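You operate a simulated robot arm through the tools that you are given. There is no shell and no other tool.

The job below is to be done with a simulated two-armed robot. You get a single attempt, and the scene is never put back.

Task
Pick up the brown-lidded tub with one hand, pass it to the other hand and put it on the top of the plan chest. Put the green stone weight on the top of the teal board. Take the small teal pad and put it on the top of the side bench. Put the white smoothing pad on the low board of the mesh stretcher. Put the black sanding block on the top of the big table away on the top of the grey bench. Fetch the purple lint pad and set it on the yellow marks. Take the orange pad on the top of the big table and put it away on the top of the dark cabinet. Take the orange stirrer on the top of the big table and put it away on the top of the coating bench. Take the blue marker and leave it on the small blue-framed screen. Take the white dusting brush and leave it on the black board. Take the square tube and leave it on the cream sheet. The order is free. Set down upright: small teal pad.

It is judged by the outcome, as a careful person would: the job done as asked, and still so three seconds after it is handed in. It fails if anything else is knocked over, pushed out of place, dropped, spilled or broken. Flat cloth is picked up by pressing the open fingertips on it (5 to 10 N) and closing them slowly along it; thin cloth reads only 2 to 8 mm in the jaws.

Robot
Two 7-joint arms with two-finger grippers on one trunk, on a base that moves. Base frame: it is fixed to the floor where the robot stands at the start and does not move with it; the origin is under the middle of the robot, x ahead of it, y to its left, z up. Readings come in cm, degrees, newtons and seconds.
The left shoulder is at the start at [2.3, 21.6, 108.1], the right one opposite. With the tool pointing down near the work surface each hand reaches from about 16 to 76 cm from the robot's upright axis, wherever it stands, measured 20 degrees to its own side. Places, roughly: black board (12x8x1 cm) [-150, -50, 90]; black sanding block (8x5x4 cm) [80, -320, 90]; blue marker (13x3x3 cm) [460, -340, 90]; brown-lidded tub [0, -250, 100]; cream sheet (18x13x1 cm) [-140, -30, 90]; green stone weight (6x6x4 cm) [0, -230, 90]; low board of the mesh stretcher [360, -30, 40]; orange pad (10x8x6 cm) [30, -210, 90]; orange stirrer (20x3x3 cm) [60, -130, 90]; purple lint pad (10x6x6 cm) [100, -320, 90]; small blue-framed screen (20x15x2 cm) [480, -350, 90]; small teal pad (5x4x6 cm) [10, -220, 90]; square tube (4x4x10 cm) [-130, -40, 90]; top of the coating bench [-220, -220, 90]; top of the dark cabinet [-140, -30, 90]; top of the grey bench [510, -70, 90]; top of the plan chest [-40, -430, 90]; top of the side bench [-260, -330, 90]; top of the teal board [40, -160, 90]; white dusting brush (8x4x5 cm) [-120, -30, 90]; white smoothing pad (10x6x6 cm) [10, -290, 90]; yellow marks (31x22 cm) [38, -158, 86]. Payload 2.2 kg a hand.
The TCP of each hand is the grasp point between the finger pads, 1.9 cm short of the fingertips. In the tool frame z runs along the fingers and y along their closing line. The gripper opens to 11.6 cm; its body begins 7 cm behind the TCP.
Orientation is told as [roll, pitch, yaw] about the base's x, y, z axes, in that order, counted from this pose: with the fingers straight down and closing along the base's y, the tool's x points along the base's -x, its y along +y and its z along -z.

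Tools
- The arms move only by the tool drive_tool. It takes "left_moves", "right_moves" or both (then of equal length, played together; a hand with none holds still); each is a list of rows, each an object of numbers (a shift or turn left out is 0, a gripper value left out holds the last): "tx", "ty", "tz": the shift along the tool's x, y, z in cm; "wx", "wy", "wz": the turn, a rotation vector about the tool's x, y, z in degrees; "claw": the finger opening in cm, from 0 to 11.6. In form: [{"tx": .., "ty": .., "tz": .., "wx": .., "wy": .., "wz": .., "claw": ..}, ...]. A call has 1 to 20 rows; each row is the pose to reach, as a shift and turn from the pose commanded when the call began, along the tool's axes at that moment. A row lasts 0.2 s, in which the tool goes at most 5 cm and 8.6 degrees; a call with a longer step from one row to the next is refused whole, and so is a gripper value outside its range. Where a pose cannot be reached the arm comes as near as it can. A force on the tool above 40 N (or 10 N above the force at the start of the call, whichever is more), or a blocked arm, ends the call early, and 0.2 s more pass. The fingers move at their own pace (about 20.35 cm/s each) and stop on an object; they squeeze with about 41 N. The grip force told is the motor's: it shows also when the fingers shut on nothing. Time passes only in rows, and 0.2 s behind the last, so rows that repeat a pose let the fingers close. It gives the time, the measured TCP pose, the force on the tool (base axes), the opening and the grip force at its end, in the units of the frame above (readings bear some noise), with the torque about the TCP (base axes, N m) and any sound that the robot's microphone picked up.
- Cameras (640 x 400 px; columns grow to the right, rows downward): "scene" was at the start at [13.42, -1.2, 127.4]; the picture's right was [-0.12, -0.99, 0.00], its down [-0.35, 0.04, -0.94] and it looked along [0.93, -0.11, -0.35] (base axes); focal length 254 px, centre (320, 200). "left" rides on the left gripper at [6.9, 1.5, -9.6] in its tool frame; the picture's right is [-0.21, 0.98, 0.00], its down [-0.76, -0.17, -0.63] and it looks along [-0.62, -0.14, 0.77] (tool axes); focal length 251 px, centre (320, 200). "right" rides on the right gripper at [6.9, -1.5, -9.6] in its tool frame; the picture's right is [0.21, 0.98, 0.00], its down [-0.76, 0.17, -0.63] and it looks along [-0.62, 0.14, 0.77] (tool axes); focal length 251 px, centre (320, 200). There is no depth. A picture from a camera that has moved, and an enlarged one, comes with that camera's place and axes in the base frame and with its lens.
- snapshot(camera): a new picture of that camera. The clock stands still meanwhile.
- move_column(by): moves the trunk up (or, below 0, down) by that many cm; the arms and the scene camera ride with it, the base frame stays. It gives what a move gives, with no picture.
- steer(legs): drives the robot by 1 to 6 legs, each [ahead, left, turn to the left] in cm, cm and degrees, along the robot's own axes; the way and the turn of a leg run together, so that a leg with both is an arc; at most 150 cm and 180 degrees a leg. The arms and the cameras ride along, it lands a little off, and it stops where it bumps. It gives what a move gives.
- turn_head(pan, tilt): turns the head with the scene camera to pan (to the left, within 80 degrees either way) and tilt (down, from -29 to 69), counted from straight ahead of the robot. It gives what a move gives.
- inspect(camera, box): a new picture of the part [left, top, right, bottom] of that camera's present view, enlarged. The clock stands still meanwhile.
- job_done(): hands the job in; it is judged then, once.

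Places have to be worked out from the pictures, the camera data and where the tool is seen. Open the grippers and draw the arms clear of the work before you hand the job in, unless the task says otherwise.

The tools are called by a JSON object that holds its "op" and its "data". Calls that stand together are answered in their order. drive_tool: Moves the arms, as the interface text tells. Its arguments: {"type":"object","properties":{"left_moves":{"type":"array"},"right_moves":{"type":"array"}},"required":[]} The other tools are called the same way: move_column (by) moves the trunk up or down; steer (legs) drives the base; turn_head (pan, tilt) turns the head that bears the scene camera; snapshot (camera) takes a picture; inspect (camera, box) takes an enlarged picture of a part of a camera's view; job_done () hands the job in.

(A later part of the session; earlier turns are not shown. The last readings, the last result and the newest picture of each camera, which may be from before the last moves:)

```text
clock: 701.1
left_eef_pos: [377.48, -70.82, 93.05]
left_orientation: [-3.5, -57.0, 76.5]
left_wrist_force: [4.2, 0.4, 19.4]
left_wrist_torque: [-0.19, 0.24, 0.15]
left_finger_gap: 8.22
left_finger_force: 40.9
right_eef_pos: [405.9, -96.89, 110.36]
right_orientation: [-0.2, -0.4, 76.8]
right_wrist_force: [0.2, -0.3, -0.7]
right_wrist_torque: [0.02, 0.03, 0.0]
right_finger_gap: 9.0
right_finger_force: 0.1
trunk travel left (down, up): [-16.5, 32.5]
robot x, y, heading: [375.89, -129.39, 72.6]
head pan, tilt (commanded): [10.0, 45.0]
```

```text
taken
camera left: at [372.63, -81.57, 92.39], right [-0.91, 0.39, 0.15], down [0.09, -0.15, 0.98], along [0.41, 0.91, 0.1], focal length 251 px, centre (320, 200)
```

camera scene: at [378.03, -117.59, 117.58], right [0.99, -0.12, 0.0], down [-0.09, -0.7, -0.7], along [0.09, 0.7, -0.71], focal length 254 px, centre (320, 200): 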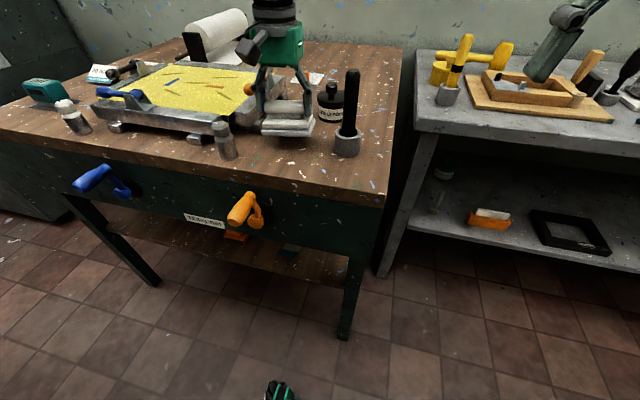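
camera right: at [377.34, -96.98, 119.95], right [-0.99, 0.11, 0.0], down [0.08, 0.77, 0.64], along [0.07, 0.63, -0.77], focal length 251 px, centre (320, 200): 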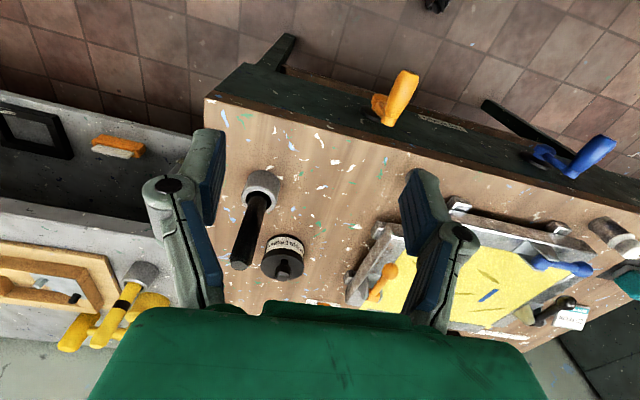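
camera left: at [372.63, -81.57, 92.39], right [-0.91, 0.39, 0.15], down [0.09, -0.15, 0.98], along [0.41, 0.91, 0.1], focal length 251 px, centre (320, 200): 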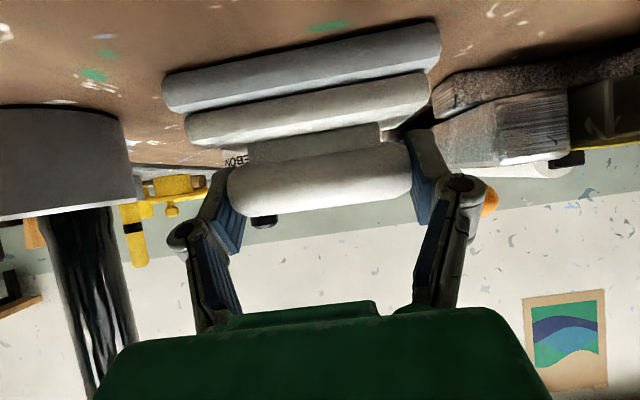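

Gripped (8.2 cm, 41 N). I lift straight up and check the pad stays level.

{"op": "drive_tool", "data": {"left_moves": [{"tx": -1.7, "tz": -1.1}, {"tx": -3.3, "tz": -2.2}, {"tx": -5, "tz": -3.4}, {"tx": -7.5, "tz": -5}, {"tx": -10, "tz": -6.7}, {"tx": -12.5, "tz": -8.4}, {"tx": -12.5, "tz": -8.4}]}}

{"op": "snapshot", "data": {"camera": "scene"}}

{"op": "snapshot", "data": {"camera": "left"}}

```text
clock: 702.7
left_eef_pos: [377.59, -70.84, 105.72]
left_orientation: [-0.5, -56.1, 72.7]
left_wrist_force: [0.5, 0.2, -0.9]
left_wrist_torque: [-0.02, 0.0, -0.03]
left_finger_gap: 8.14
left_finger_force: 40.8
left hand out of reach, approached as far as the arm can: row 6
right_eef_pos: [405.73, -96.7, 110.4]
right_orientation: [-0.2, -0.3, 76.8]
right_wrist_force: [-0.5, -0.3, 0.0]
right_wrist_torque: [-0.02, 0.01, -0.01]
right_finger_gap: 8.99
right_finger_force: 0.2
trunk travel left (down, up): [-16.5, 32.5]
robot x, y, heading: [375.77, -129.62, 72.9]
head pan, tilt (commanded): [10.0, 45.0]
```

```text
taken
camera scene: at [377.97, -117.63, 117.58], right [0.99, -0.12, 0.0], down [-0.09, -0.7, -0.7], along [0.09, 0.7, -0.71], focal length 254 px, centre (320, 200)
```

scene: 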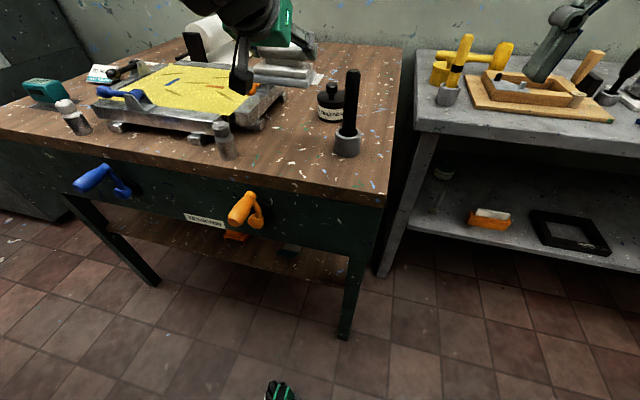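

```text
taken
camera left: at [372.68, -81.54, 105.38], right [-0.9, 0.41, 0.17], down [0.12, -0.15, 0.98], along [0.43, 0.9, 0.08], focal length 251 px, centre (320, 200)
```

left: 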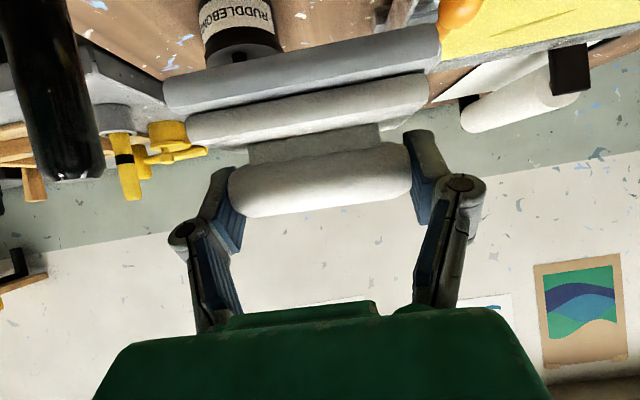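

The pad is level in the tilted hand. I retract it towards the robot and then drive to stand opposite the free left part of the low board.

{"op": "drive_tool", "data": {"left_moves": [{"tx": 2.5, "tz": -3.7}, {"tx": 5, "tz": -7.4}, {"tx": 7.5, "tz": -11.2}, {"tx": 10, "tz": -14.9}, {"tx": 10, "tz": -14.9}]}}

{"op": "steer", "data": {"legs": [[0, 0, 88], [56, 0, 0], [0, 0, -90], [0, 0, 0], [0, 0, 0]]}}

{"op": "turn_head", "data": {"pan": 10, "tilt": 50}}

{"op": "snapshot", "data": {"camera": "scene"}}

```text
clock: 703.9
left_eef_pos: [377.79, -70.85, 105.88]
left_orientation: [-0.3, -56.2, 72.7]
left_wrist_force: [-0.3, -0.4, -0.8]
left_wrist_torque: [0.04, -0.01, -0.01]
left_finger_gap: 8.15
left_finger_force: 41.0
left hand out of reach, approached as far as the arm can: row 1, 2, 3, 4, 5
right_eef_pos: [405.89, -96.83, 110.3]
right_orientation: [-0.2, -0.4, 76.8]
right_wrist_force: [-1.0, 0.7, -0.1]
right_wrist_torque: [0.02, 0.01, -0.03]
right_finger_gap: 8.99
right_finger_force: 0.1
trunk travel left (down, up): [-16.5, 32.5]
robot x, y, heading: [375.87, -129.62, 73.1]
head pan, tilt (commanded): [10.0, 45.0]
```

```text
clock: 715.3
left_eef_pos: [326.1, -52.54, 105.79]
left_orientation: [-0.2, -56.1, 70.8]
left_wrist_force: [-0.5, 0.7, -1.4]
left_wrist_torque: [0.02, 0.01, 0.02]
left_finger_gap: 8.12
left_finger_force: 40.9
right_eef_pos: [353.41, -79.23, 110.4]
right_orientation: [-0.1, -0.5, 75.0]
right_wrist_force: [0.6, -0.2, -0.1]
right_wrist_torque: [-0.04, 0.01, 0.0]
right_finger_gap: 8.98
right_finger_force: 0.1
trunk travel left (down, up): [-16.5, 32.5]
robot x, y, heading: [322.2, -111.37, 71.1]
head pan, tilt (commanded): [10.0, 45.0]
```

```text
clock: 716.0
left_eef_pos: [326.02, -52.72, 105.88]
left_orientation: [-0.4, -56.2, 70.9]
left_wrist_force: [0.4, 0.2, -1.4]
left_wrist_torque: [-0.02, 0.01, -0.02]
left_finger_gap: 8.13
left_finger_force: 40.8
right_eef_pos: [353.27, -79.57, 110.39]
right_orientation: [-0.1, -0.5, 75.0]
right_wrist_force: [-1.0, -0.1, -0.5]
right_wrist_torque: [-0.02, -0.02, -0.03]
right_finger_gap: 9.01
right_finger_force: 0.1
trunk travel left (down, up): [-16.5, 32.5]
robot x, y, heading: [322.4, -111.21, 71.0]
head pan, tilt (commanded): [10.0, 50.0]
```

```text
taken
camera scene: at [324.89, -99.83, 116.9], right [0.99, -0.15, 0.0], down [-0.12, -0.76, -0.64], along [0.1, 0.63, -0.77], focal length 254 px, centre (320, 200)
```

scene: 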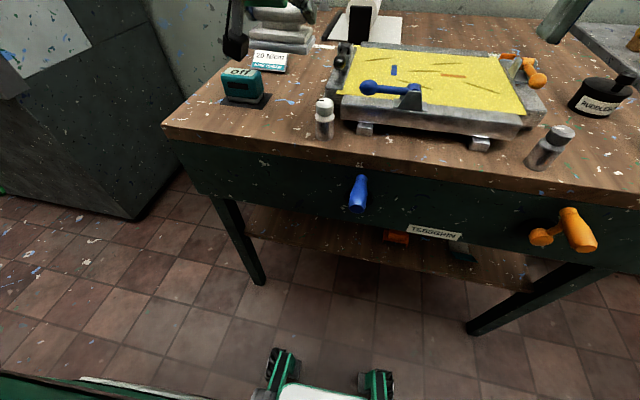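

The hand did not retract earlier (reach limit in this tilt), though nothing was touched. I raise the trunk 6 cm, then retract at a lower relative height.

{"op": "move_column", "data": {"by": 6}}

{"op": "drive_tool", "data": {"left_moves": [{"tx": 1.5, "tz": -1}, {"tx": 3, "tz": -2}, {"tx": 5, "tz": -4.5}, {"tx": 7.5, "tz": -8}, {"tx": 10, "tz": -11.5}, {"tx": 12.5, "tz": -15}, {"tx": 15, "tz": -18.5}, {"tx": 15, "tz": -18.5}]}}

```text
clock: 717.0
left_eef_pos: [326.13, -52.74, 111.97]
left_orientation: [-0.3, -56.3, 71.0]
left_wrist_force: [-0.8, -0.5, -1.2]
left_wrist_torque: [0.01, -0.01, -0.02]
left_finger_gap: 8.11
left_finger_force: 41.0
right_eef_pos: [353.48, -79.53, 116.51]
right_orientation: [-0.1, -0.6, 75.0]
right_wrist_force: [-1.0, -0.7, 0.7]
right_wrist_torque: [-0.03, -0.01, 0.02]
right_finger_gap: 9.02
right_finger_force: 0.1
trunk travel left (down, up): [-22.5, 26.5]
robot x, y, heading: [322.29, -111.07, 71.2]
head pan, tilt (commanded): [10.0, 50.0]
```

```text
clock: 718.8
left_eef_pos: [321.69, -73.06, 112.41]
left_orientation: [-0.2, -56.1, 71.0]
left_wrist_force: [0.8, 0.0, -0.9]
left_wrist_torque: [0.0, -0.01, 0.02]
left_finger_gap: 8.08
left_finger_force: 40.6
left hand out of reach, approached as far as the arm can: row 6, 7, 8
right_eef_pos: [353.23, -79.47, 116.4]
right_orientation: [-0.1, -0.5, 75.0]
right_wrist_force: [0.7, 0.7, 0.1]
right_wrist_torque: [-0.03, -0.01, 0.03]
right_finger_gap: 9.0
right_finger_force: 0.0
trunk travel left (down, up): [-22.5, 26.5]
robot x, y, heading: [322.25, -111.49, 71.1]
head pan, tilt (commanded): [10.0, 50.0]
```

Retracted: the pad hangs in front of the table edge. I pull the right hand back too and lower the trunk fully.

{"op": "drive_tool", "data": {"right_moves": [{"tx": 3}, {"tx": 6}, {"tx": 9, "ty": -1}, {"tx": 11, "ty": -2}]}}

{"op": "move_column", "data": {"by": -22}}

{"op": "snapshot", "data": {"camera": "left"}}

{"op": "snapshot", "data": {"camera": "scene"}}

```text
clock: 719.8
left_eef_pos: [321.79, -73.29, 112.33]
left_orientation: [-0.2, -56.2, 70.8]
left_wrist_force: [0.4, -0.3, -1.0]
left_wrist_torque: [0.01, 0.03, 0.01]
left_finger_gap: 8.08
left_finger_force: 41.0
right_eef_pos: [352.61, -90.67, 116.29]
right_orientation: [-0.1, -0.6, 74.9]
right_wrist_force: [0.4, 0.4, 0.5]
right_wrist_torque: [0.03, 0.02, 0.0]
right_finger_gap: 9.0
right_finger_force: 0.1
trunk travel left (down, up): [-22.5, 26.5]
robot x, y, heading: [322.02, -111.27, 71.1]
head pan, tilt (commanded): [10.0, 50.0]
```

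```text
clock: 722.1
left_eef_pos: [321.61, -73.13, 90.4]
left_orientation: [-0.3, -56.3, 70.9]
left_wrist_force: [-0.2, 0.1, -1.4]
left_wrist_torque: [-0.01, -0.01, -0.01]
left_finger_gap: 8.08
left_finger_force: 40.8
right_eef_pos: [352.36, -90.66, 94.31]
right_orientation: [-0.1, -0.5, 75.1]
right_wrist_force: [-0.3, -0.4, 0.3]
right_wrist_torque: [0.04, -0.02, 0.02]
right_finger_gap: 9.02
right_finger_force: 0.1
trunk travel left (down, up): [-0.5, 48.5]
robot x, y, heading: [322.35, -111.57, 71.1]
head pan, tilt (commanded): [10.0, 50.0]
```

```text
taken
camera left: at [316.37, -83.79, 90.04], right [-0.88, 0.44, 0.18], down [0.12, -0.15, 0.98], along [0.45, 0.89, 0.08], focal length 251 px, centre (320, 200)
```

left: 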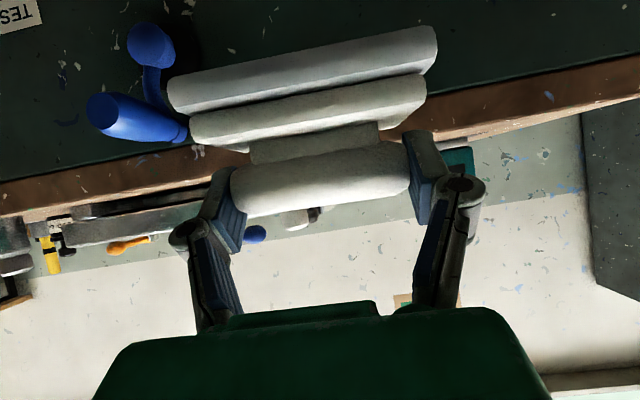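

```text
taken
camera scene: at [324.83, -99.94, 100.91], right [0.99, -0.15, 0.0], down [-0.12, -0.76, -0.64], along [0.1, 0.63, -0.77], focal length 254 px, centre (320, 200)
```

scene: 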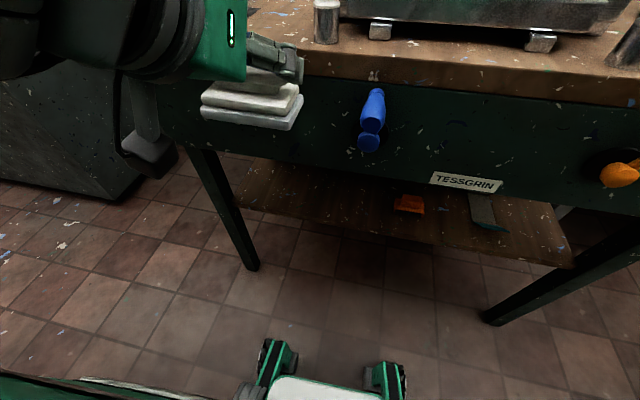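

The low board's left part is free. I lower the tilted hand in front of the table in stages.

{"op": "drive_tool", "data": {"left_moves": [{"tx": 3.3, "tz": 2.2}, {"tx": 6.6, "tz": 4.5}, {"tx": 10, "tz": 6.7}, {"tx": 13.3, "tz": 8.9}, {"tx": 16.6, "tz": 11.2}, {"tx": 16.6, "tz": 11.2}]}}

{"op": "snapshot", "data": {"camera": "left"}}

{"op": "snapshot", "data": {"camera": "scene"}}

```text
clock: 723.5
left_eef_pos: [325.65, -70.8, 69.41]
left_orientation: [-0.3, -56.2, 70.9]
left_wrist_force: [0.7, 0.5, -0.3]
left_wrist_torque: [-0.02, 0.02, 0.01]
left_finger_gap: 8.07
left_finger_force: 40.5
left hand out of reach, approached as far as the arm can: row 1, 2, 3, 4, 5, 6
right_eef_pos: [352.47, -90.61, 94.25]
right_orientation: [-0.1, -0.6, 75.0]
right_wrist_force: [0.1, -0.6, -1.2]
right_wrist_torque: [-0.01, -0.03, -0.02]
right_finger_gap: 8.99
right_finger_force: 0.0
trunk travel left (down, up): [-0.5, 48.5]
robot x, y, heading: [322.36, -111.56, 70.8]
head pan, tilt (commanded): [10.0, 50.0]
```

```text
taken
camera left: at [320.22, -81.43, 69.03], right [-0.88, 0.44, 0.18], down [0.12, -0.15, 0.98], along [0.46, 0.89, 0.08], focal length 251 px, centre (320, 200)
```

left: 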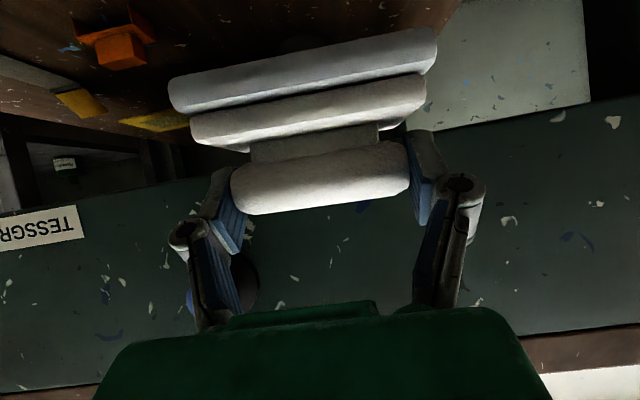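

```text
taken
camera scene: at [324.9, -99.92, 100.9], right [0.99, -0.15, 0.0], down [-0.12, -0.76, -0.64], along [0.1, 0.63, -0.77], focal length 254 px, centre (320, 200)
```

scene: 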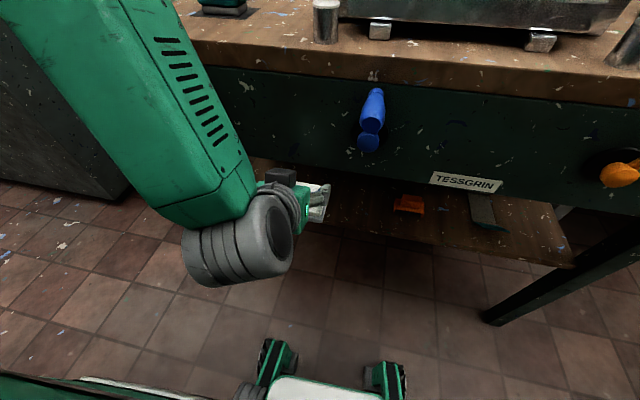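

The arm reached z≈69 with a small drift. I continue down and slightly forward in stages.

{"op": "drive_tool", "data": {"left_moves": [{"tx": 3, "ty": 0.5, "tz": 3.8}, {"tx": 6, "ty": 1, "tz": 7.6}, {"tx": 9, "ty": 1.3, "tz": 11.4}, {"tx": 11, "ty": 1.6, "tz": 14}, {"tx": 11, "ty": 1.6, "tz": 14}]}}

{"op": "snapshot", "data": {"camera": "left"}}

{"op": "snapshot", "data": {"camera": "scene"}}

```text
clock: 724.7
left_eef_pos: [326.28, -65.14, 52.9]
left_orientation: [-0.2, -56.2, 70.8]
left_wrist_force: [0.0, 0.3, -1.6]
left_wrist_torque: [0.01, 0.0, 0.0]
left_finger_gap: 8.07
left_finger_force: 41.0
right_eef_pos: [352.58, -90.69, 94.28]
right_orientation: [-0.2, -0.5, 75.0]
right_wrist_force: [-0.5, -0.7, 0.3]
right_wrist_torque: [0.01, -0.02, -0.03]
right_finger_gap: 9.0
right_finger_force: 0.1
trunk travel left (down, up): [-0.5, 48.5]
robot x, y, heading: [322.61, -111.4, 71.1]
head pan, tilt (commanded): [10.0, 50.0]
```

```text
taken
camera left: at [320.98, -75.66, 52.59], right [-0.88, 0.44, 0.18], down [0.12, -0.15, 0.98], along [0.46, 0.89, 0.08], focal length 251 px, centre (320, 200)
```

left: 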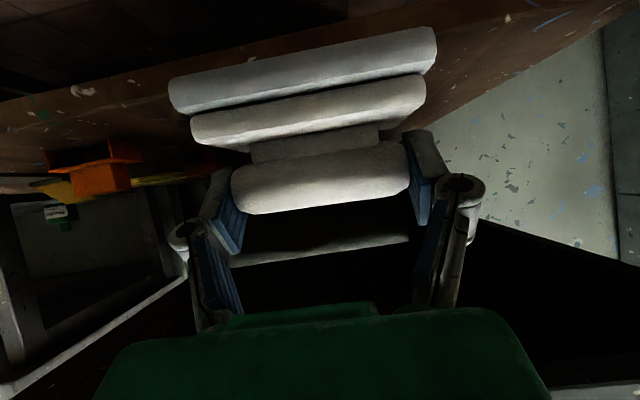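

```text
taken
camera scene: at [324.96, -99.87, 100.9], right [0.99, -0.15, 0.0], down [-0.12, -0.76, -0.64], along [0.1, 0.63, -0.77], focal length 254 px, centre (320, 200)
```

scene: 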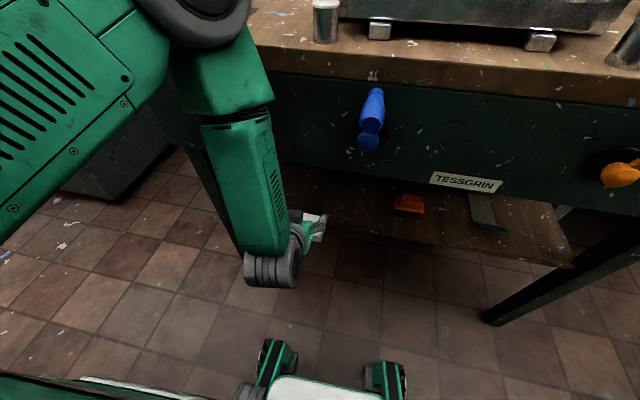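

The hand hangs in front of the opening; the board's top is at z≈41.6. I lower so the pad bottom is just above the board and shift 2.5 cm left.

{"op": "drive_tool", "data": {"left_moves": [{"tx": 1.2, "ty": 1, "tz": 0.8}, {"tx": 2.4, "ty": 2, "tz": 1.6}, {"tx": 3.5, "ty": 2.5, "tz": 2.3}, {"tx": 3.5, "ty": 2.5, "tz": 2.3}]}}

{"op": "snapshot", "data": {"camera": "left"}}

{"op": "inspect", "data": {"camera": "scene", "box": [220, 140, 420, 290]}}

```text
clock: 725.7
left_eef_pos: [324.02, -64.53, 48.95]
left_orientation: [-0.3, -56.2, 70.9]
left_wrist_force: [0.2, -0.6, -0.8]
left_wrist_torque: [-0.01, -0.03, 0.0]
left_finger_gap: 8.07
left_finger_force: 40.9
right_eef_pos: [352.49, -90.54, 94.26]
right_orientation: [0.0, -0.5, 75.1]
right_wrist_force: [-0.2, -0.5, -0.1]
right_wrist_torque: [0.0, -0.01, 0.03]
right_finger_gap: 9.0
right_finger_force: 0.1
trunk travel left (down, up): [-0.5, 48.5]
robot x, y, heading: [321.93, -111.34, 71.3]
head pan, tilt (commanded): [10.0, 50.0]
```

```text
taken
camera left: at [318.65, -75.07, 48.52], right [-0.88, 0.44, 0.18], down [0.12, -0.15, 0.98], along [0.45, 0.89, 0.08], focal length 251 px, centre (320, 200)
```

left: 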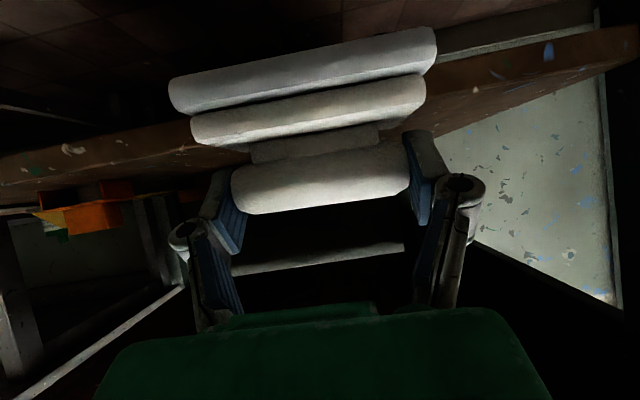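

```text
2.67 times, centred on (320, 215) of scene
camera zoom: at [324.95, -99.87, 100.89], right [0.99, -0.15, 0.0], down [-0.12, -0.76, -0.64], along [0.1, 0.63, -0.77], focal length 676 px, centre (320, 160)
```

zoom: 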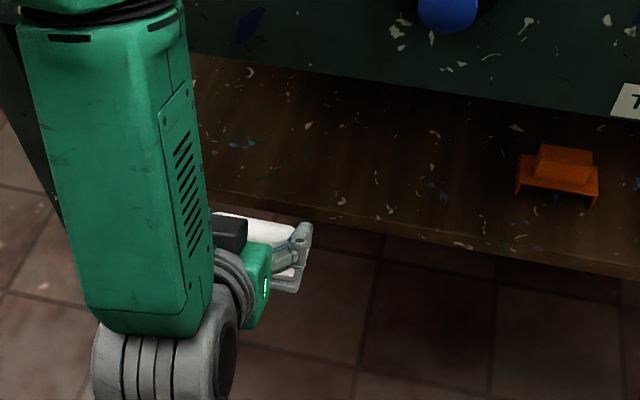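

Well placed in front of the opening. I move forward under the apron in two stages.

{"op": "drive_tool", "data": {"left_moves": [{"tx": -1.1, "tz": 1.7}, {"tx": -2.2, "tz": 3.3}, {"tx": -3.3, "tz": 5}, {"tx": -4.4, "tz": 6.6}, {"tx": -4.4, "tz": 6.6}]}}

{"op": "snapshot", "data": {"camera": "left"}}

{"op": "inspect", "data": {"camera": "scene", "box": [220, 140, 420, 290]}}

```text
clock: 726.9
left_eef_pos: [326.52, -57.24, 48.95]
left_orientation: [-0.2, -56.0, 70.9]
left_wrist_force: [-10.9, -24.5, 8.5]
left_wrist_torque: [-1.15, 0.46, -0.24]
left_finger_gap: 8.7
left_finger_force: 41.6
right_eef_pos: [352.43, -90.85, 94.33]
right_orientation: [-0.1, -0.7, 75.1]
right_wrist_force: [-0.2, 0.1, -1.3]
right_wrist_torque: [-0.03, 0.01, 0.07]
right_finger_gap: 9.0
right_finger_force: 0.1
trunk travel left (down, up): [-0.5, 48.5]
robot x, y, heading: [322.36, -111.14, 71.4]
head pan, tilt (commanded): [10.0, 50.0]
```

```text
taken
camera left: at [321.14, -67.84, 48.48], right [-0.88, 0.44, 0.18], down [0.12, -0.15, 0.98], along [0.46, 0.89, 0.08], focal length 251 px, centre (320, 200)
```

left: 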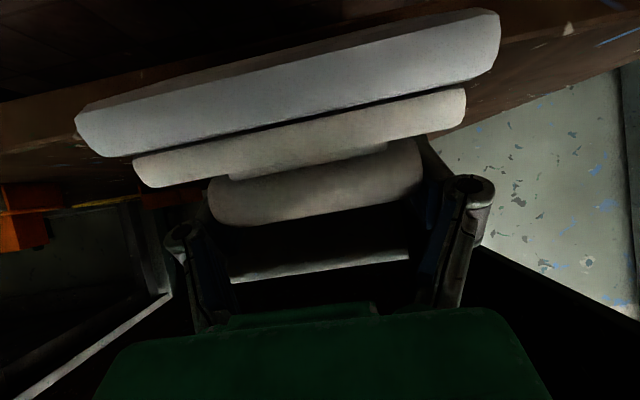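

```text
2.67 times, centred on (320, 215) of scene
camera zoom: at [324.88, -100.06, 100.92], right [0.99, -0.15, 0.0], down [-0.12, -0.76, -0.64], along [0.1, 0.63, -0.77], focal length 676 px, centre (320, 160)
```

zoom: 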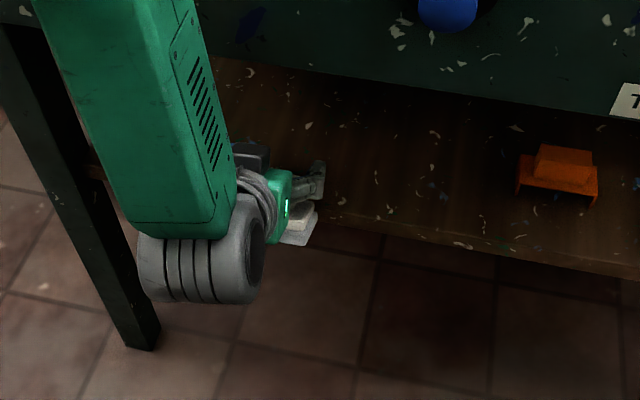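

The board's edge is higher than I judged (its top is near z=45), so the pad touched it and swivelled in the grip. I back off, go back up and re-grasp it level with a stronger tilt.

{"op": "drive_tool", "data": {"left_moves": [{"tx": 1.1, "tz": -1.7}, {"tx": 2.2, "tz": -3.3}, {"tx": 3.3, "tz": -5}, {"tx": 5, "tz": -7.5}, {"tx": 5, "tz": -7.5}]}}

{"op": "snapshot", "data": {"camera": "left"}}

{"op": "inspect", "data": {"camera": "scene", "box": [220, 140, 420, 290]}}

```text
clock: 728.1
left_eef_pos: [323.19, -65.59, 48.86]
left_orientation: [-0.3, -56.2, 70.8]
left_wrist_force: [-0.2, 0.0, -1.2]
left_wrist_torque: [0.02, -0.02, -0.01]
left_finger_gap: 8.66
left_finger_force: 41.0
right_eef_pos: [352.45, -90.65, 94.23]
right_orientation: [0.0, -0.5, 75.1]
right_wrist_force: [-0.9, -0.4, -0.9]
right_wrist_torque: [0.0, 0.03, 0.01]
right_finger_gap: 8.97
right_finger_force: 0.1
trunk travel left (down, up): [-0.5, 48.5]
robot x, y, heading: [322.16, -111.47, 71.1]
head pan, tilt (commanded): [10.0, 50.0]
```

```text
taken
camera left: at [317.82, -76.11, 48.54], right [-0.88, 0.44, 0.18], down [0.12, -0.15, 0.98], along [0.45, 0.89, 0.08], focal length 251 px, centre (320, 200)
```

left: 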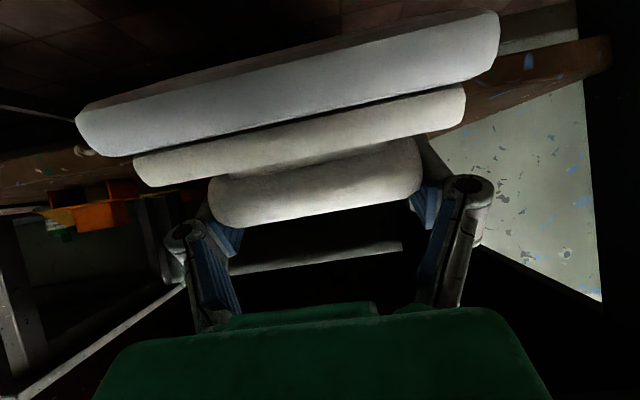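

```text
2.67 times, centred on (320, 215) of scene
camera zoom: at [324.96, -99.88, 100.89], right [0.99, -0.15, 0.0], down [-0.12, -0.76, -0.64], along [0.1, 0.63, -0.77], focal length 676 px, centre (320, 160)
```

zoom: 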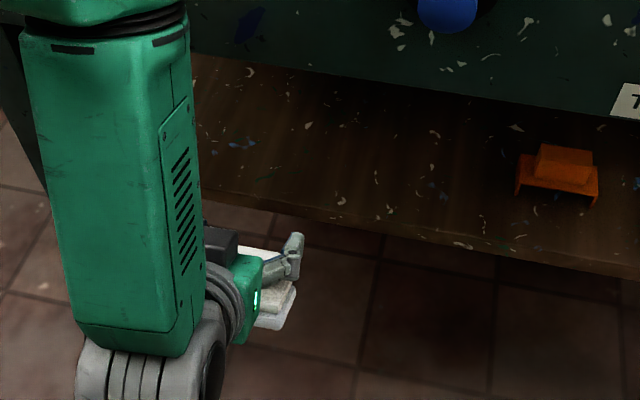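

The pad actually slid about 2 cm along the fingers and tilted about 15° back; tilting the hand 14° further forward levels it again. I do that and rise 2 cm, then check.

{"op": "drive_tool", "data": {"left_moves": [{"wy": -5}, {"wy": -10}, {"wy": -14}, {"wy": -14, "tx": -1.0, "tz": -0.6}, {"wy": -14, "tx": -1.8, "tz": -1.2}, {"wy": -14, "tx": -1.8, "tz": -1.2}]}}

{"op": "snapshot", "data": {"camera": "left"}}

{"op": "inspect", "data": {"camera": "scene", "box": [220, 140, 420, 290]}}

```text
clock: 729.5
left_eef_pos: [323.37, -65.35, 50.91]
left_orientation: [-0.5, -70.2, 71.1]
left_wrist_force: [0.4, 0.4, -1.1]
left_wrist_torque: [0.01, -0.02, 0.02]
left_finger_gap: 8.64
left_finger_force: 41.0
right_eef_pos: [352.52, -90.77, 94.24]
right_orientation: [-0.1, -0.6, 75.0]
right_wrist_force: [-0.9, -0.4, -0.8]
right_wrist_torque: [-0.01, -0.01, 0.02]
right_finger_gap: 9.02
right_finger_force: 0.0
trunk travel left (down, up): [-0.5, 48.5]
robot x, y, heading: [322.58, -111.12, 71.1]
head pan, tilt (commanded): [10.0, 50.0]
```

```text
taken
camera left: at [318.21, -75.61, 47.75], right [-0.9, 0.39, 0.2], down [0.04, -0.37, 0.93], along [0.44, 0.84, 0.32], focal length 251 px, centre (320, 200)
```

left: 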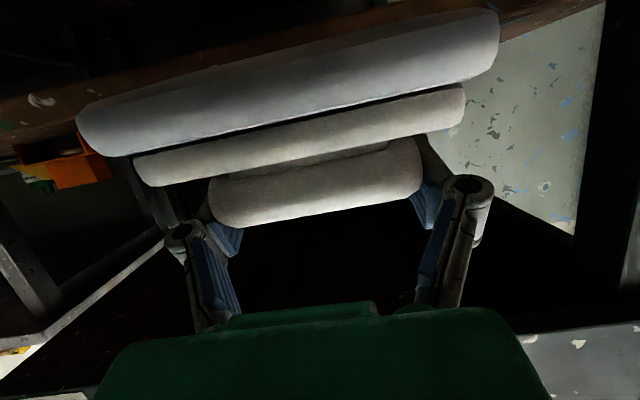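

```text
2.67 times, centred on (320, 215) of scene
camera zoom: at [324.96, -99.88, 100.89], right [0.99, -0.15, 0.0], down [-0.12, -0.76, -0.64], along [0.1, 0.63, -0.77], focal length 676 px, centre (320, 160)
```

zoom: 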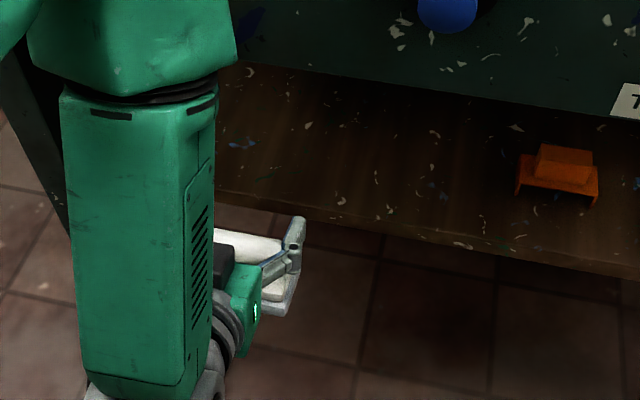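

The board's top is at z≈45.8 and the pad bottom at ≈46.6, so I rise 1.5 cm more and then move forward 8 cm, checking the force.

{"op": "drive_tool", "data": {"left_moves": [{"tx": -0.7, "tz": -0.3}, {"tx": -1.4, "tz": -0.5}, {"tx": -1.4, "tz": -0.5}, {"tx": -2.1, "tz": 1.4}, {"tx": -2.8, "tz": 3.3}, {"tx": -3.5, "tz": 5.2}, {"tx": -4.1, "tz": 7}, {"tx": -4.1, "tz": 7}]}}

{"op": "snapshot", "data": {"camera": "left"}}

{"op": "inspect", "data": {"camera": "scene", "box": [220, 140, 420, 290]}}

```text
clock: 731.3
left_eef_pos: [326.01, -57.81, 52.48]
left_orientation: [-0.3, -70.2, 71.1]
left_wrist_force: [0.5, -0.1, -1.2]
left_wrist_torque: [0.02, 0.01, 0.03]
left_finger_gap: 8.65
left_finger_force: 40.6
right_eef_pos: [352.41, -90.58, 94.27]
right_orientation: [-0.1, -0.5, 75.0]
right_wrist_force: [-0.1, 0.3, 0.1]
right_wrist_torque: [0.0, -0.03, 0.02]
right_finger_gap: 9.01
right_finger_force: 0.1
trunk travel left (down, up): [-0.5, 48.5]
robot x, y, heading: [322.01, -111.47, 71.2]
head pan, tilt (commanded): [10.0, 50.0]
```

```text
taken
camera left: at [320.94, -68.05, 49.22], right [-0.9, 0.39, 0.2], down [0.04, -0.37, 0.93], along [0.44, 0.84, 0.32], focal length 251 px, centre (320, 200)
```

left: 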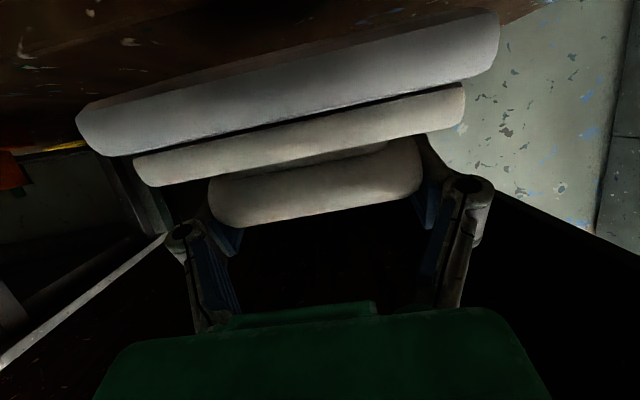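

```text
2.67 times, centred on (320, 215) of scene
camera zoom: at [324.96, -99.86, 100.89], right [0.99, -0.15, 0.0], down [-0.12, -0.76, -0.64], along [0.1, 0.63, -0.77], focal length 676 px, centre (320, 160)
```

zoom: 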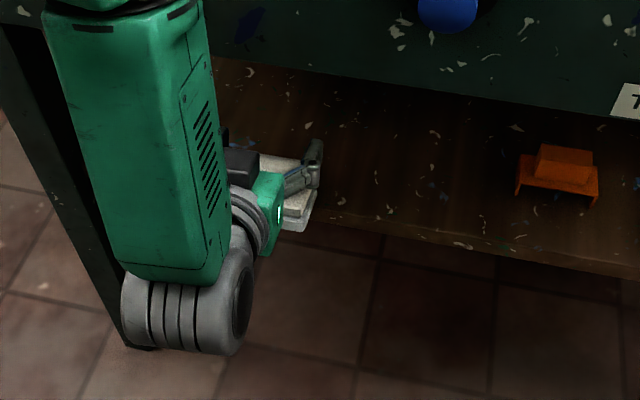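

No contact. I go in the remaining 7 cm.

{"op": "drive_tool", "data": {"left_moves": [{"tx": -0.6, "tz": 1.7}, {"tx": -1.2, "tz": 3.3}, {"tx": -1.8, "tz": 5}, {"tx": -2.3, "tz": 6.5}, {"tx": -2.3, "tz": 6.5}]}}

{"op": "snapshot", "data": {"camera": "left"}}

{"op": "inspect", "data": {"camera": "scene", "box": [220, 110, 420, 260]}}

```text
clock: 732.5
left_eef_pos: [328.41, -51.41, 52.31]
left_orientation: [-0.4, -70.2, 71.0]
left_wrist_force: [0.0, -0.5, -1.1]
left_wrist_torque: [0.03, -0.04, 0.03]
left_finger_gap: 8.63
left_finger_force: 41.3
right_eef_pos: [352.51, -90.62, 94.26]
right_orientation: [0.0, -0.5, 75.0]
right_wrist_force: [-0.7, 0.8, -0.4]
right_wrist_torque: [0.01, -0.01, 0.02]
right_finger_gap: 9.0
right_finger_force: 0.1
trunk travel left (down, up): [-0.5, 48.5]
robot x, y, heading: [322.42, -111.09, 71.1]
head pan, tilt (commanded): [10.0, 50.0]
```

```text
taken
camera left: at [323.2, -61.6, 49.07], right [-0.9, 0.39, 0.2], down [0.04, -0.37, 0.93], along [0.44, 0.84, 0.32], focal length 251 px, centre (320, 200)
```

left: 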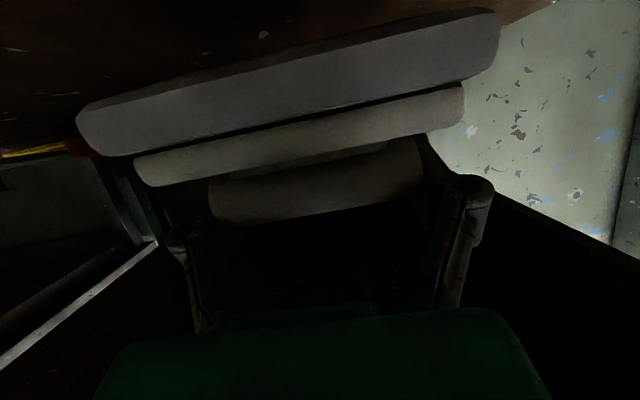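

```text
2.67 times, centred on (320, 185) of scene
camera zoom: at [324.96, -99.84, 100.89], right [0.99, -0.15, 0.0], down [-0.12, -0.76, -0.64], along [0.1, 0.63, -0.77], focal length 676 px, centre (320, 240)
```

zoom: 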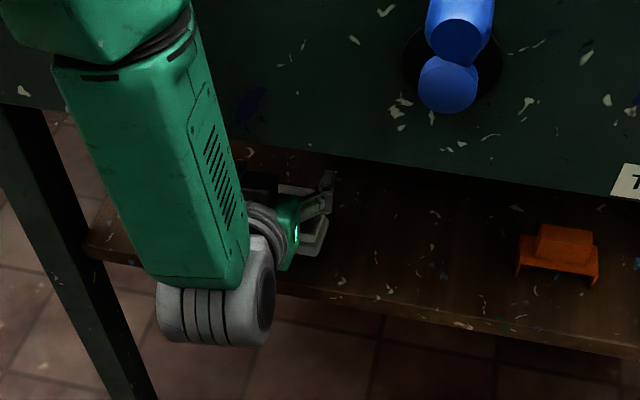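

The pad is over the board, about 2.5 cm inside its edge. I lower it gently.

{"op": "drive_tool", "data": {"left_moves": [{"tx": 0.5, "tz": 0.2}, {"tx": 1, "tz": 0.35}, {"tx": 1.4, "tz": 0.5}, {"tx": 1.4, "tz": 0.5}]}}

{"op": "drive_tool", "data": {"left_moves": [{"tx": 0.3, "tz": 0.1}, {"tx": 0.5, "tz": 0.2}, {"tx": 0.7, "tz": 0.25}, {"tx": 0.7, "tz": 0.25}]}}

{"op": "inspect", "data": {"camera": "scene", "box": [260, 150, 380, 225]}}

```text
clock: 733.5
left_eef_pos: [328.44, -51.39, 50.88]
left_orientation: [-0.4, -70.2, 71.0]
left_wrist_force: [-0.6, 0.4, -1.2]
left_wrist_torque: [0.02, -0.01, -0.01]
left_finger_gap: 8.65
left_finger_force: 40.9
right_eef_pos: [352.47, -90.7, 94.24]
right_orientation: [-0.1, -0.5, 75.0]
right_wrist_force: [-0.3, -0.2, 0.2]
right_wrist_torque: [0.0, -0.02, 0.01]
right_finger_gap: 9.01
right_finger_force: 0.1
trunk travel left (down, up): [-0.5, 48.5]
robot x, y, heading: [322.58, -110.84, 70.8]
head pan, tilt (commanded): [10.0, 50.0]
```

```text
clock: 734.5
left_eef_pos: [328.45, -51.4, 50.48]
left_orientation: [-0.1, -70.5, 70.8]
left_wrist_force: [-1.2, -2.5, 14.8]
left_wrist_torque: [0.18, 0.71, 0.09]
left_finger_gap: 8.63
left_finger_force: 40.7
right_eef_pos: [352.39, -90.83, 94.17]
right_orientation: [0.0, -0.6, 74.9]
right_wrist_force: [0.1, -0.1, -0.3]
right_wrist_torque: [0.0, -0.02, -0.01]
right_finger_gap: 9.0
right_finger_force: 0.1
trunk travel left (down, up): [-0.5, 48.5]
robot x, y, heading: [322.43, -111.12, 70.9]
head pan, tilt (commanded): [10.0, 50.0]
```

```text
5.33 times, centred on (320, 188) of scene
camera zoom: at [324.98, -100.04, 100.93], right [0.99, -0.15, 0.0], down [-0.12, -0.76, -0.64], along [0.1, 0.63, -0.77], focal length 1352 px, centre (320, 267)
```

zoom: 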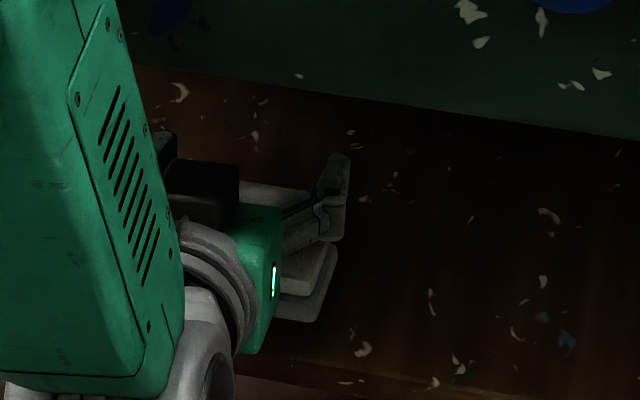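

Contact at 15 N, the pad lies just inside the board's edge. I ease off and open slowly.

{"op": "drive_tool", "data": {"left_moves": [{"tx": -0.2, "tz": -0.1}, {"tx": -0.2, "tz": -0.1, "claw": 9.2}, {"tx": -0.2, "tz": -0.1, "claw": 10}, {"tx": -0.2, "tz": -0.1, "claw": 10.8}, {"tx": -0.2, "tz": -0.1, "claw": 11}, {"tx": -0.2, "tz": -0.1, "claw": 11}]}}

{"op": "inspect", "data": {"camera": "scene", "box": [260, 150, 380, 225]}}

{"op": "snapshot", "data": {"camera": "left"}}

```text
clock: 735.9
left_eef_pos: [328.46, -51.56, 50.27]
left_orientation: [-0.5, -70.2, 71.0]
left_wrist_force: [0.0, -0.5, 0.0]
left_wrist_torque: [-0.01, 0.01, 0.0]
left_finger_gap: 11.01
left_finger_force: 0.0
right_eef_pos: [352.5, -90.66, 94.27]
right_orientation: [0.0, -0.5, 75.1]
right_wrist_force: [0.7, 0.5, 0.1]
right_wrist_torque: [0.01, -0.01, 0.03]
right_finger_gap: 8.99
right_finger_force: 0.0
trunk travel left (down, up): [-0.5, 48.5]
robot x, y, heading: [321.85, -111.13, 71.1]
head pan, tilt (commanded): [10.0, 50.0]
```

```text
5.33 times, centred on (320, 188) of scene
camera zoom: at [324.96, -99.84, 100.89], right [0.99, -0.15, 0.0], down [-0.12, -0.76, -0.64], along [0.1, 0.63, -0.77], focal length 1352 px, centre (320, 267)
```

zoom: 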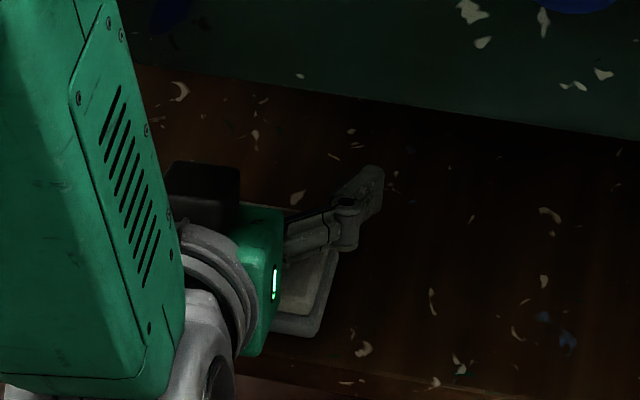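

```text
taken
camera left: at [323.23, -61.74, 47.14], right [-0.9, 0.39, 0.2], down [0.04, -0.37, 0.93], along [0.44, 0.84, 0.32], focal length 251 px, centre (320, 200)
```

left: 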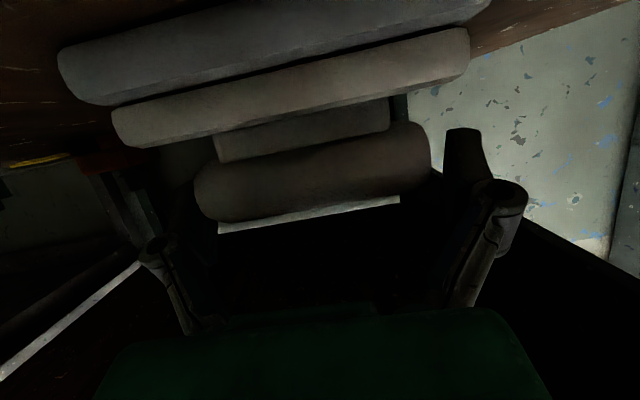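

The pad rests on the low board, base down. I withdraw the hand straight back.

{"op": "drive_tool", "data": {"left_moves": [{"tx": 0.7, "tz": -1.9}, {"tx": 1.4, "tz": -3.8}, {"tx": 2.2, "tz": -6.1}, {"tx": 3, "tz": -8.5}, {"tx": 4.1, "tz": -11.3}, {"tx": 5.4, "tz": -15}, {"tx": 5.4, "tz": -15}]}}

{"op": "snapshot", "data": {"camera": "left"}}

{"op": "inspect", "data": {"camera": "scene", "box": [240, 130, 440, 255]}}

```text
clock: 737.5
left_eef_pos: [322.71, -66.41, 50.61]
left_orientation: [-0.4, -70.2, 71.0]
left_wrist_force: [-0.6, -0.6, 0.2]
left_wrist_torque: [0.0, -0.02, 0.01]
left_finger_gap: 11.01
left_finger_force: 0.1
right_eef_pos: [352.5, -90.67, 94.27]
right_orientation: [0.0, -0.5, 75.1]
right_wrist_force: [-0.3, 0.2, -0.3]
right_wrist_torque: [-0.02, 0.0, -0.02]
right_finger_gap: 9.02
right_finger_force: 0.0
trunk travel left (down, up): [-0.5, 48.5]
robot x, y, heading: [322.4, -111.01, 71.2]
head pan, tilt (commanded): [10.0, 50.0]
```

```text
taken
camera left: at [317.67, -76.7, 47.32], right [-0.9, 0.39, 0.2], down [0.04, -0.37, 0.93], along [0.44, 0.84, 0.32], focal length 251 px, centre (320, 200)
```

left: 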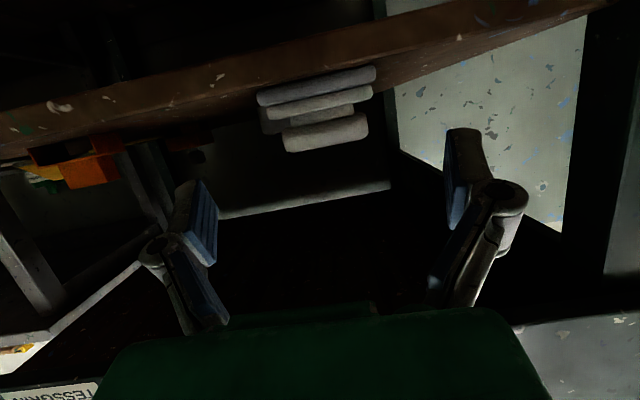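

```text
3.20 times, centred on (340, 192) of scene
camera zoom: at [324.96, -99.89, 100.89], right [0.99, -0.15, 0.0], down [-0.12, -0.76, -0.64], along [0.1, 0.63, -0.77], focal length 812 px, centre (256, 224)
```

zoom: 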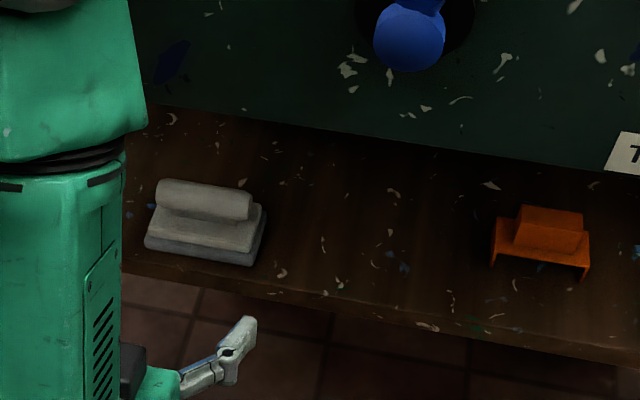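

White pad done. I back the robot up 6 cm, untilt the hand and raise everything.

{"op": "steer", "data": {"legs": [[-6, 0, 0], [0, 0, 0]]}}

{"op": "drive_tool", "data": {"left_moves": [{"wy": 8, "tx": 0.5, "tz": -1.5}, {"wy": 16, "tx": 1, "tz": -3}, {"wy": 24, "tx": 1, "tz": -4}, {"wy": 32, "tx": 0.5, "tz": -4.5}, {"wy": 40, "tx": -0.5, "tz": -5}, {"wy": 48, "tx": -2, "tz": -5.5}, {"wy": 56, "tx": -4, "tz": -6}, {"wy": 64, "tx": -6, "tz": -6.5}, {"wy": 70, "tx": -8, "tz": -7}, {"wy": 70, "tx": -8, "tz": -7}]}}

{"op": "move_column", "data": {"by": 16}}

{"op": "snapshot", "data": {"camera": "scene"}}

```text
clock: 738.8
left_eef_pos: [320.99, -72.05, 50.69]
left_orientation: [-0.4, -70.3, 70.9]
left_wrist_force: [0.9, 0.1, 0.4]
left_wrist_torque: [-0.01, 0.03, -0.03]
left_finger_gap: 10.99
left_finger_force: 0.0
right_eef_pos: [350.7, -96.18, 94.24]
right_orientation: [-0.1, -0.4, 74.9]
right_wrist_force: [0.7, -0.1, 0.6]
right_wrist_torque: [0.02, 0.04, 0.03]
right_finger_gap: 9.02
right_finger_force: 0.0
trunk travel left (down, up): [-0.5, 48.5]
robot x, y, heading: [320.3, -116.53, 71.1]
head pan, tilt (commanded): [10.0, 50.0]
```

```text
clock: 741.0
left_eef_pos: [319.42, -75.06, 60.73]
left_orientation: [-2.9, 0.1, 73.1]
left_wrist_force: [0.5, -0.3, 0.2]
left_wrist_torque: [0.02, 0.02, 0.02]
left_finger_gap: 11.0
left_finger_force: 0.0
right_eef_pos: [350.49, -96.24, 94.32]
right_orientation: [-0.2, -0.6, 74.8]
right_wrist_force: [-0.2, 0.0, -0.4]
right_wrist_torque: [-0.02, 0.02, 0.0]
right_finger_gap: 8.99
right_finger_force: 0.0
trunk travel left (down, up): [-0.5, 48.5]
robot x, y, heading: [320.44, -116.81, 70.9]
head pan, tilt (commanded): [10.0, 50.0]
```

```text
clock: 742.8
left_eef_pos: [319.87, -75.04, 77.19]
left_orientation: [-3.0, -0.4, 72.6]
left_wrist_force: [-0.2, 0.1, 0.8]
left_wrist_torque: [0.03, 0.03, -0.01]
left_finger_gap: 10.97
left_finger_force: 0.1
right_eef_pos: [350.49, -96.21, 110.44]
right_orientation: [-0.2, -0.6, 74.9]
right_wrist_force: [0.7, 0.4, 0.5]
right_wrist_torque: [0.01, 0.0, 0.01]
right_finger_gap: 9.0
right_finger_force: 0.1
trunk travel left (down, up): [-16.5, 32.5]
robot x, y, heading: [320.57, -117.03, 71.0]
head pan, tilt (commanded): [10.0, 50.0]
```

```text
taken
camera scene: at [323.12, -105.33, 116.88], right [0.99, -0.15, 0.0], down [-0.12, -0.76, -0.64], along [0.1, 0.63, -0.77], focal length 254 px, centre (320, 200)
```

scene: 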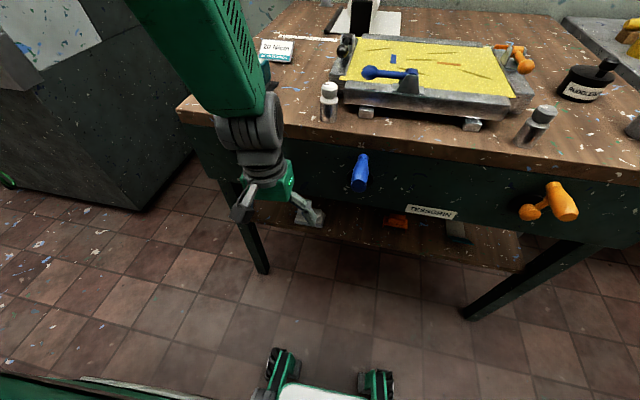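

I raise the left hand straight up in front of the table.

{"op": "drive_tool", "data": {"left_moves": [{"tz": -4.5, "wx": -1}, {"tz": -9, "wx": -2}, {"tz": -13.5, "wx": -3}, {"tz": -18, "wx": -3}, {"tz": -22.5, "wx": -3}, {"tz": -27, "wx": -3}, {"tz": -31.5, "wx": -3}, {"tz": -35, "wx": -3}, {"tz": -35, "wx": -3}]}}

{"op": "snapshot", "data": {"camera": "scene"}}

```text
clock: 744.8
left_eef_pos: [319.42, -75.7, 111.39]
left_orientation: [2.8, -0.3, 70.8]
left_wrist_force: [-0.3, -0.4, 0.3]
left_wrist_torque: [0.02, 0.03, 0.03]
left_finger_gap: 11.02
left_finger_force: 0.1
right_eef_pos: [350.42, -96.23, 110.38]
right_orientation: [-0.2, -0.6, 74.9]
right_wrist_force: [0.1, -0.3, -0.3]
right_wrist_torque: [0.0, -0.01, -0.02]
right_finger_gap: 9.01
right_finger_force: 0.0
trunk travel left (down, up): [-16.5, 32.5]
robot x, y, heading: [320.38, -116.38, 71.1]
head pan, tilt (commanded): [10.0, 50.0]
```

```text
taken
camera scene: at [323.04, -105.36, 116.9], right [0.99, -0.15, 0.0], down [-0.12, -0.76, -0.64], along [0.1, 0.63, -0.77], focal length 254 px, centre (320, 200)
```

scene: 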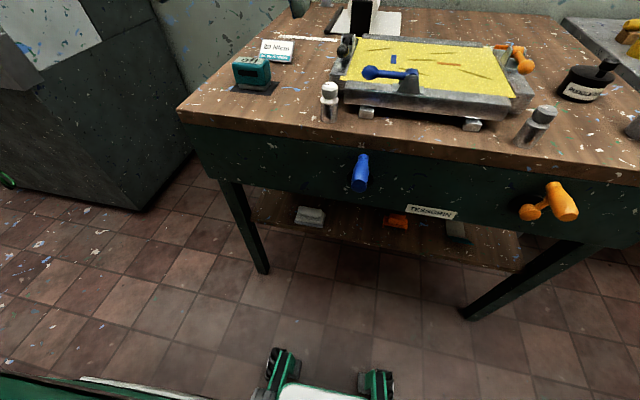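

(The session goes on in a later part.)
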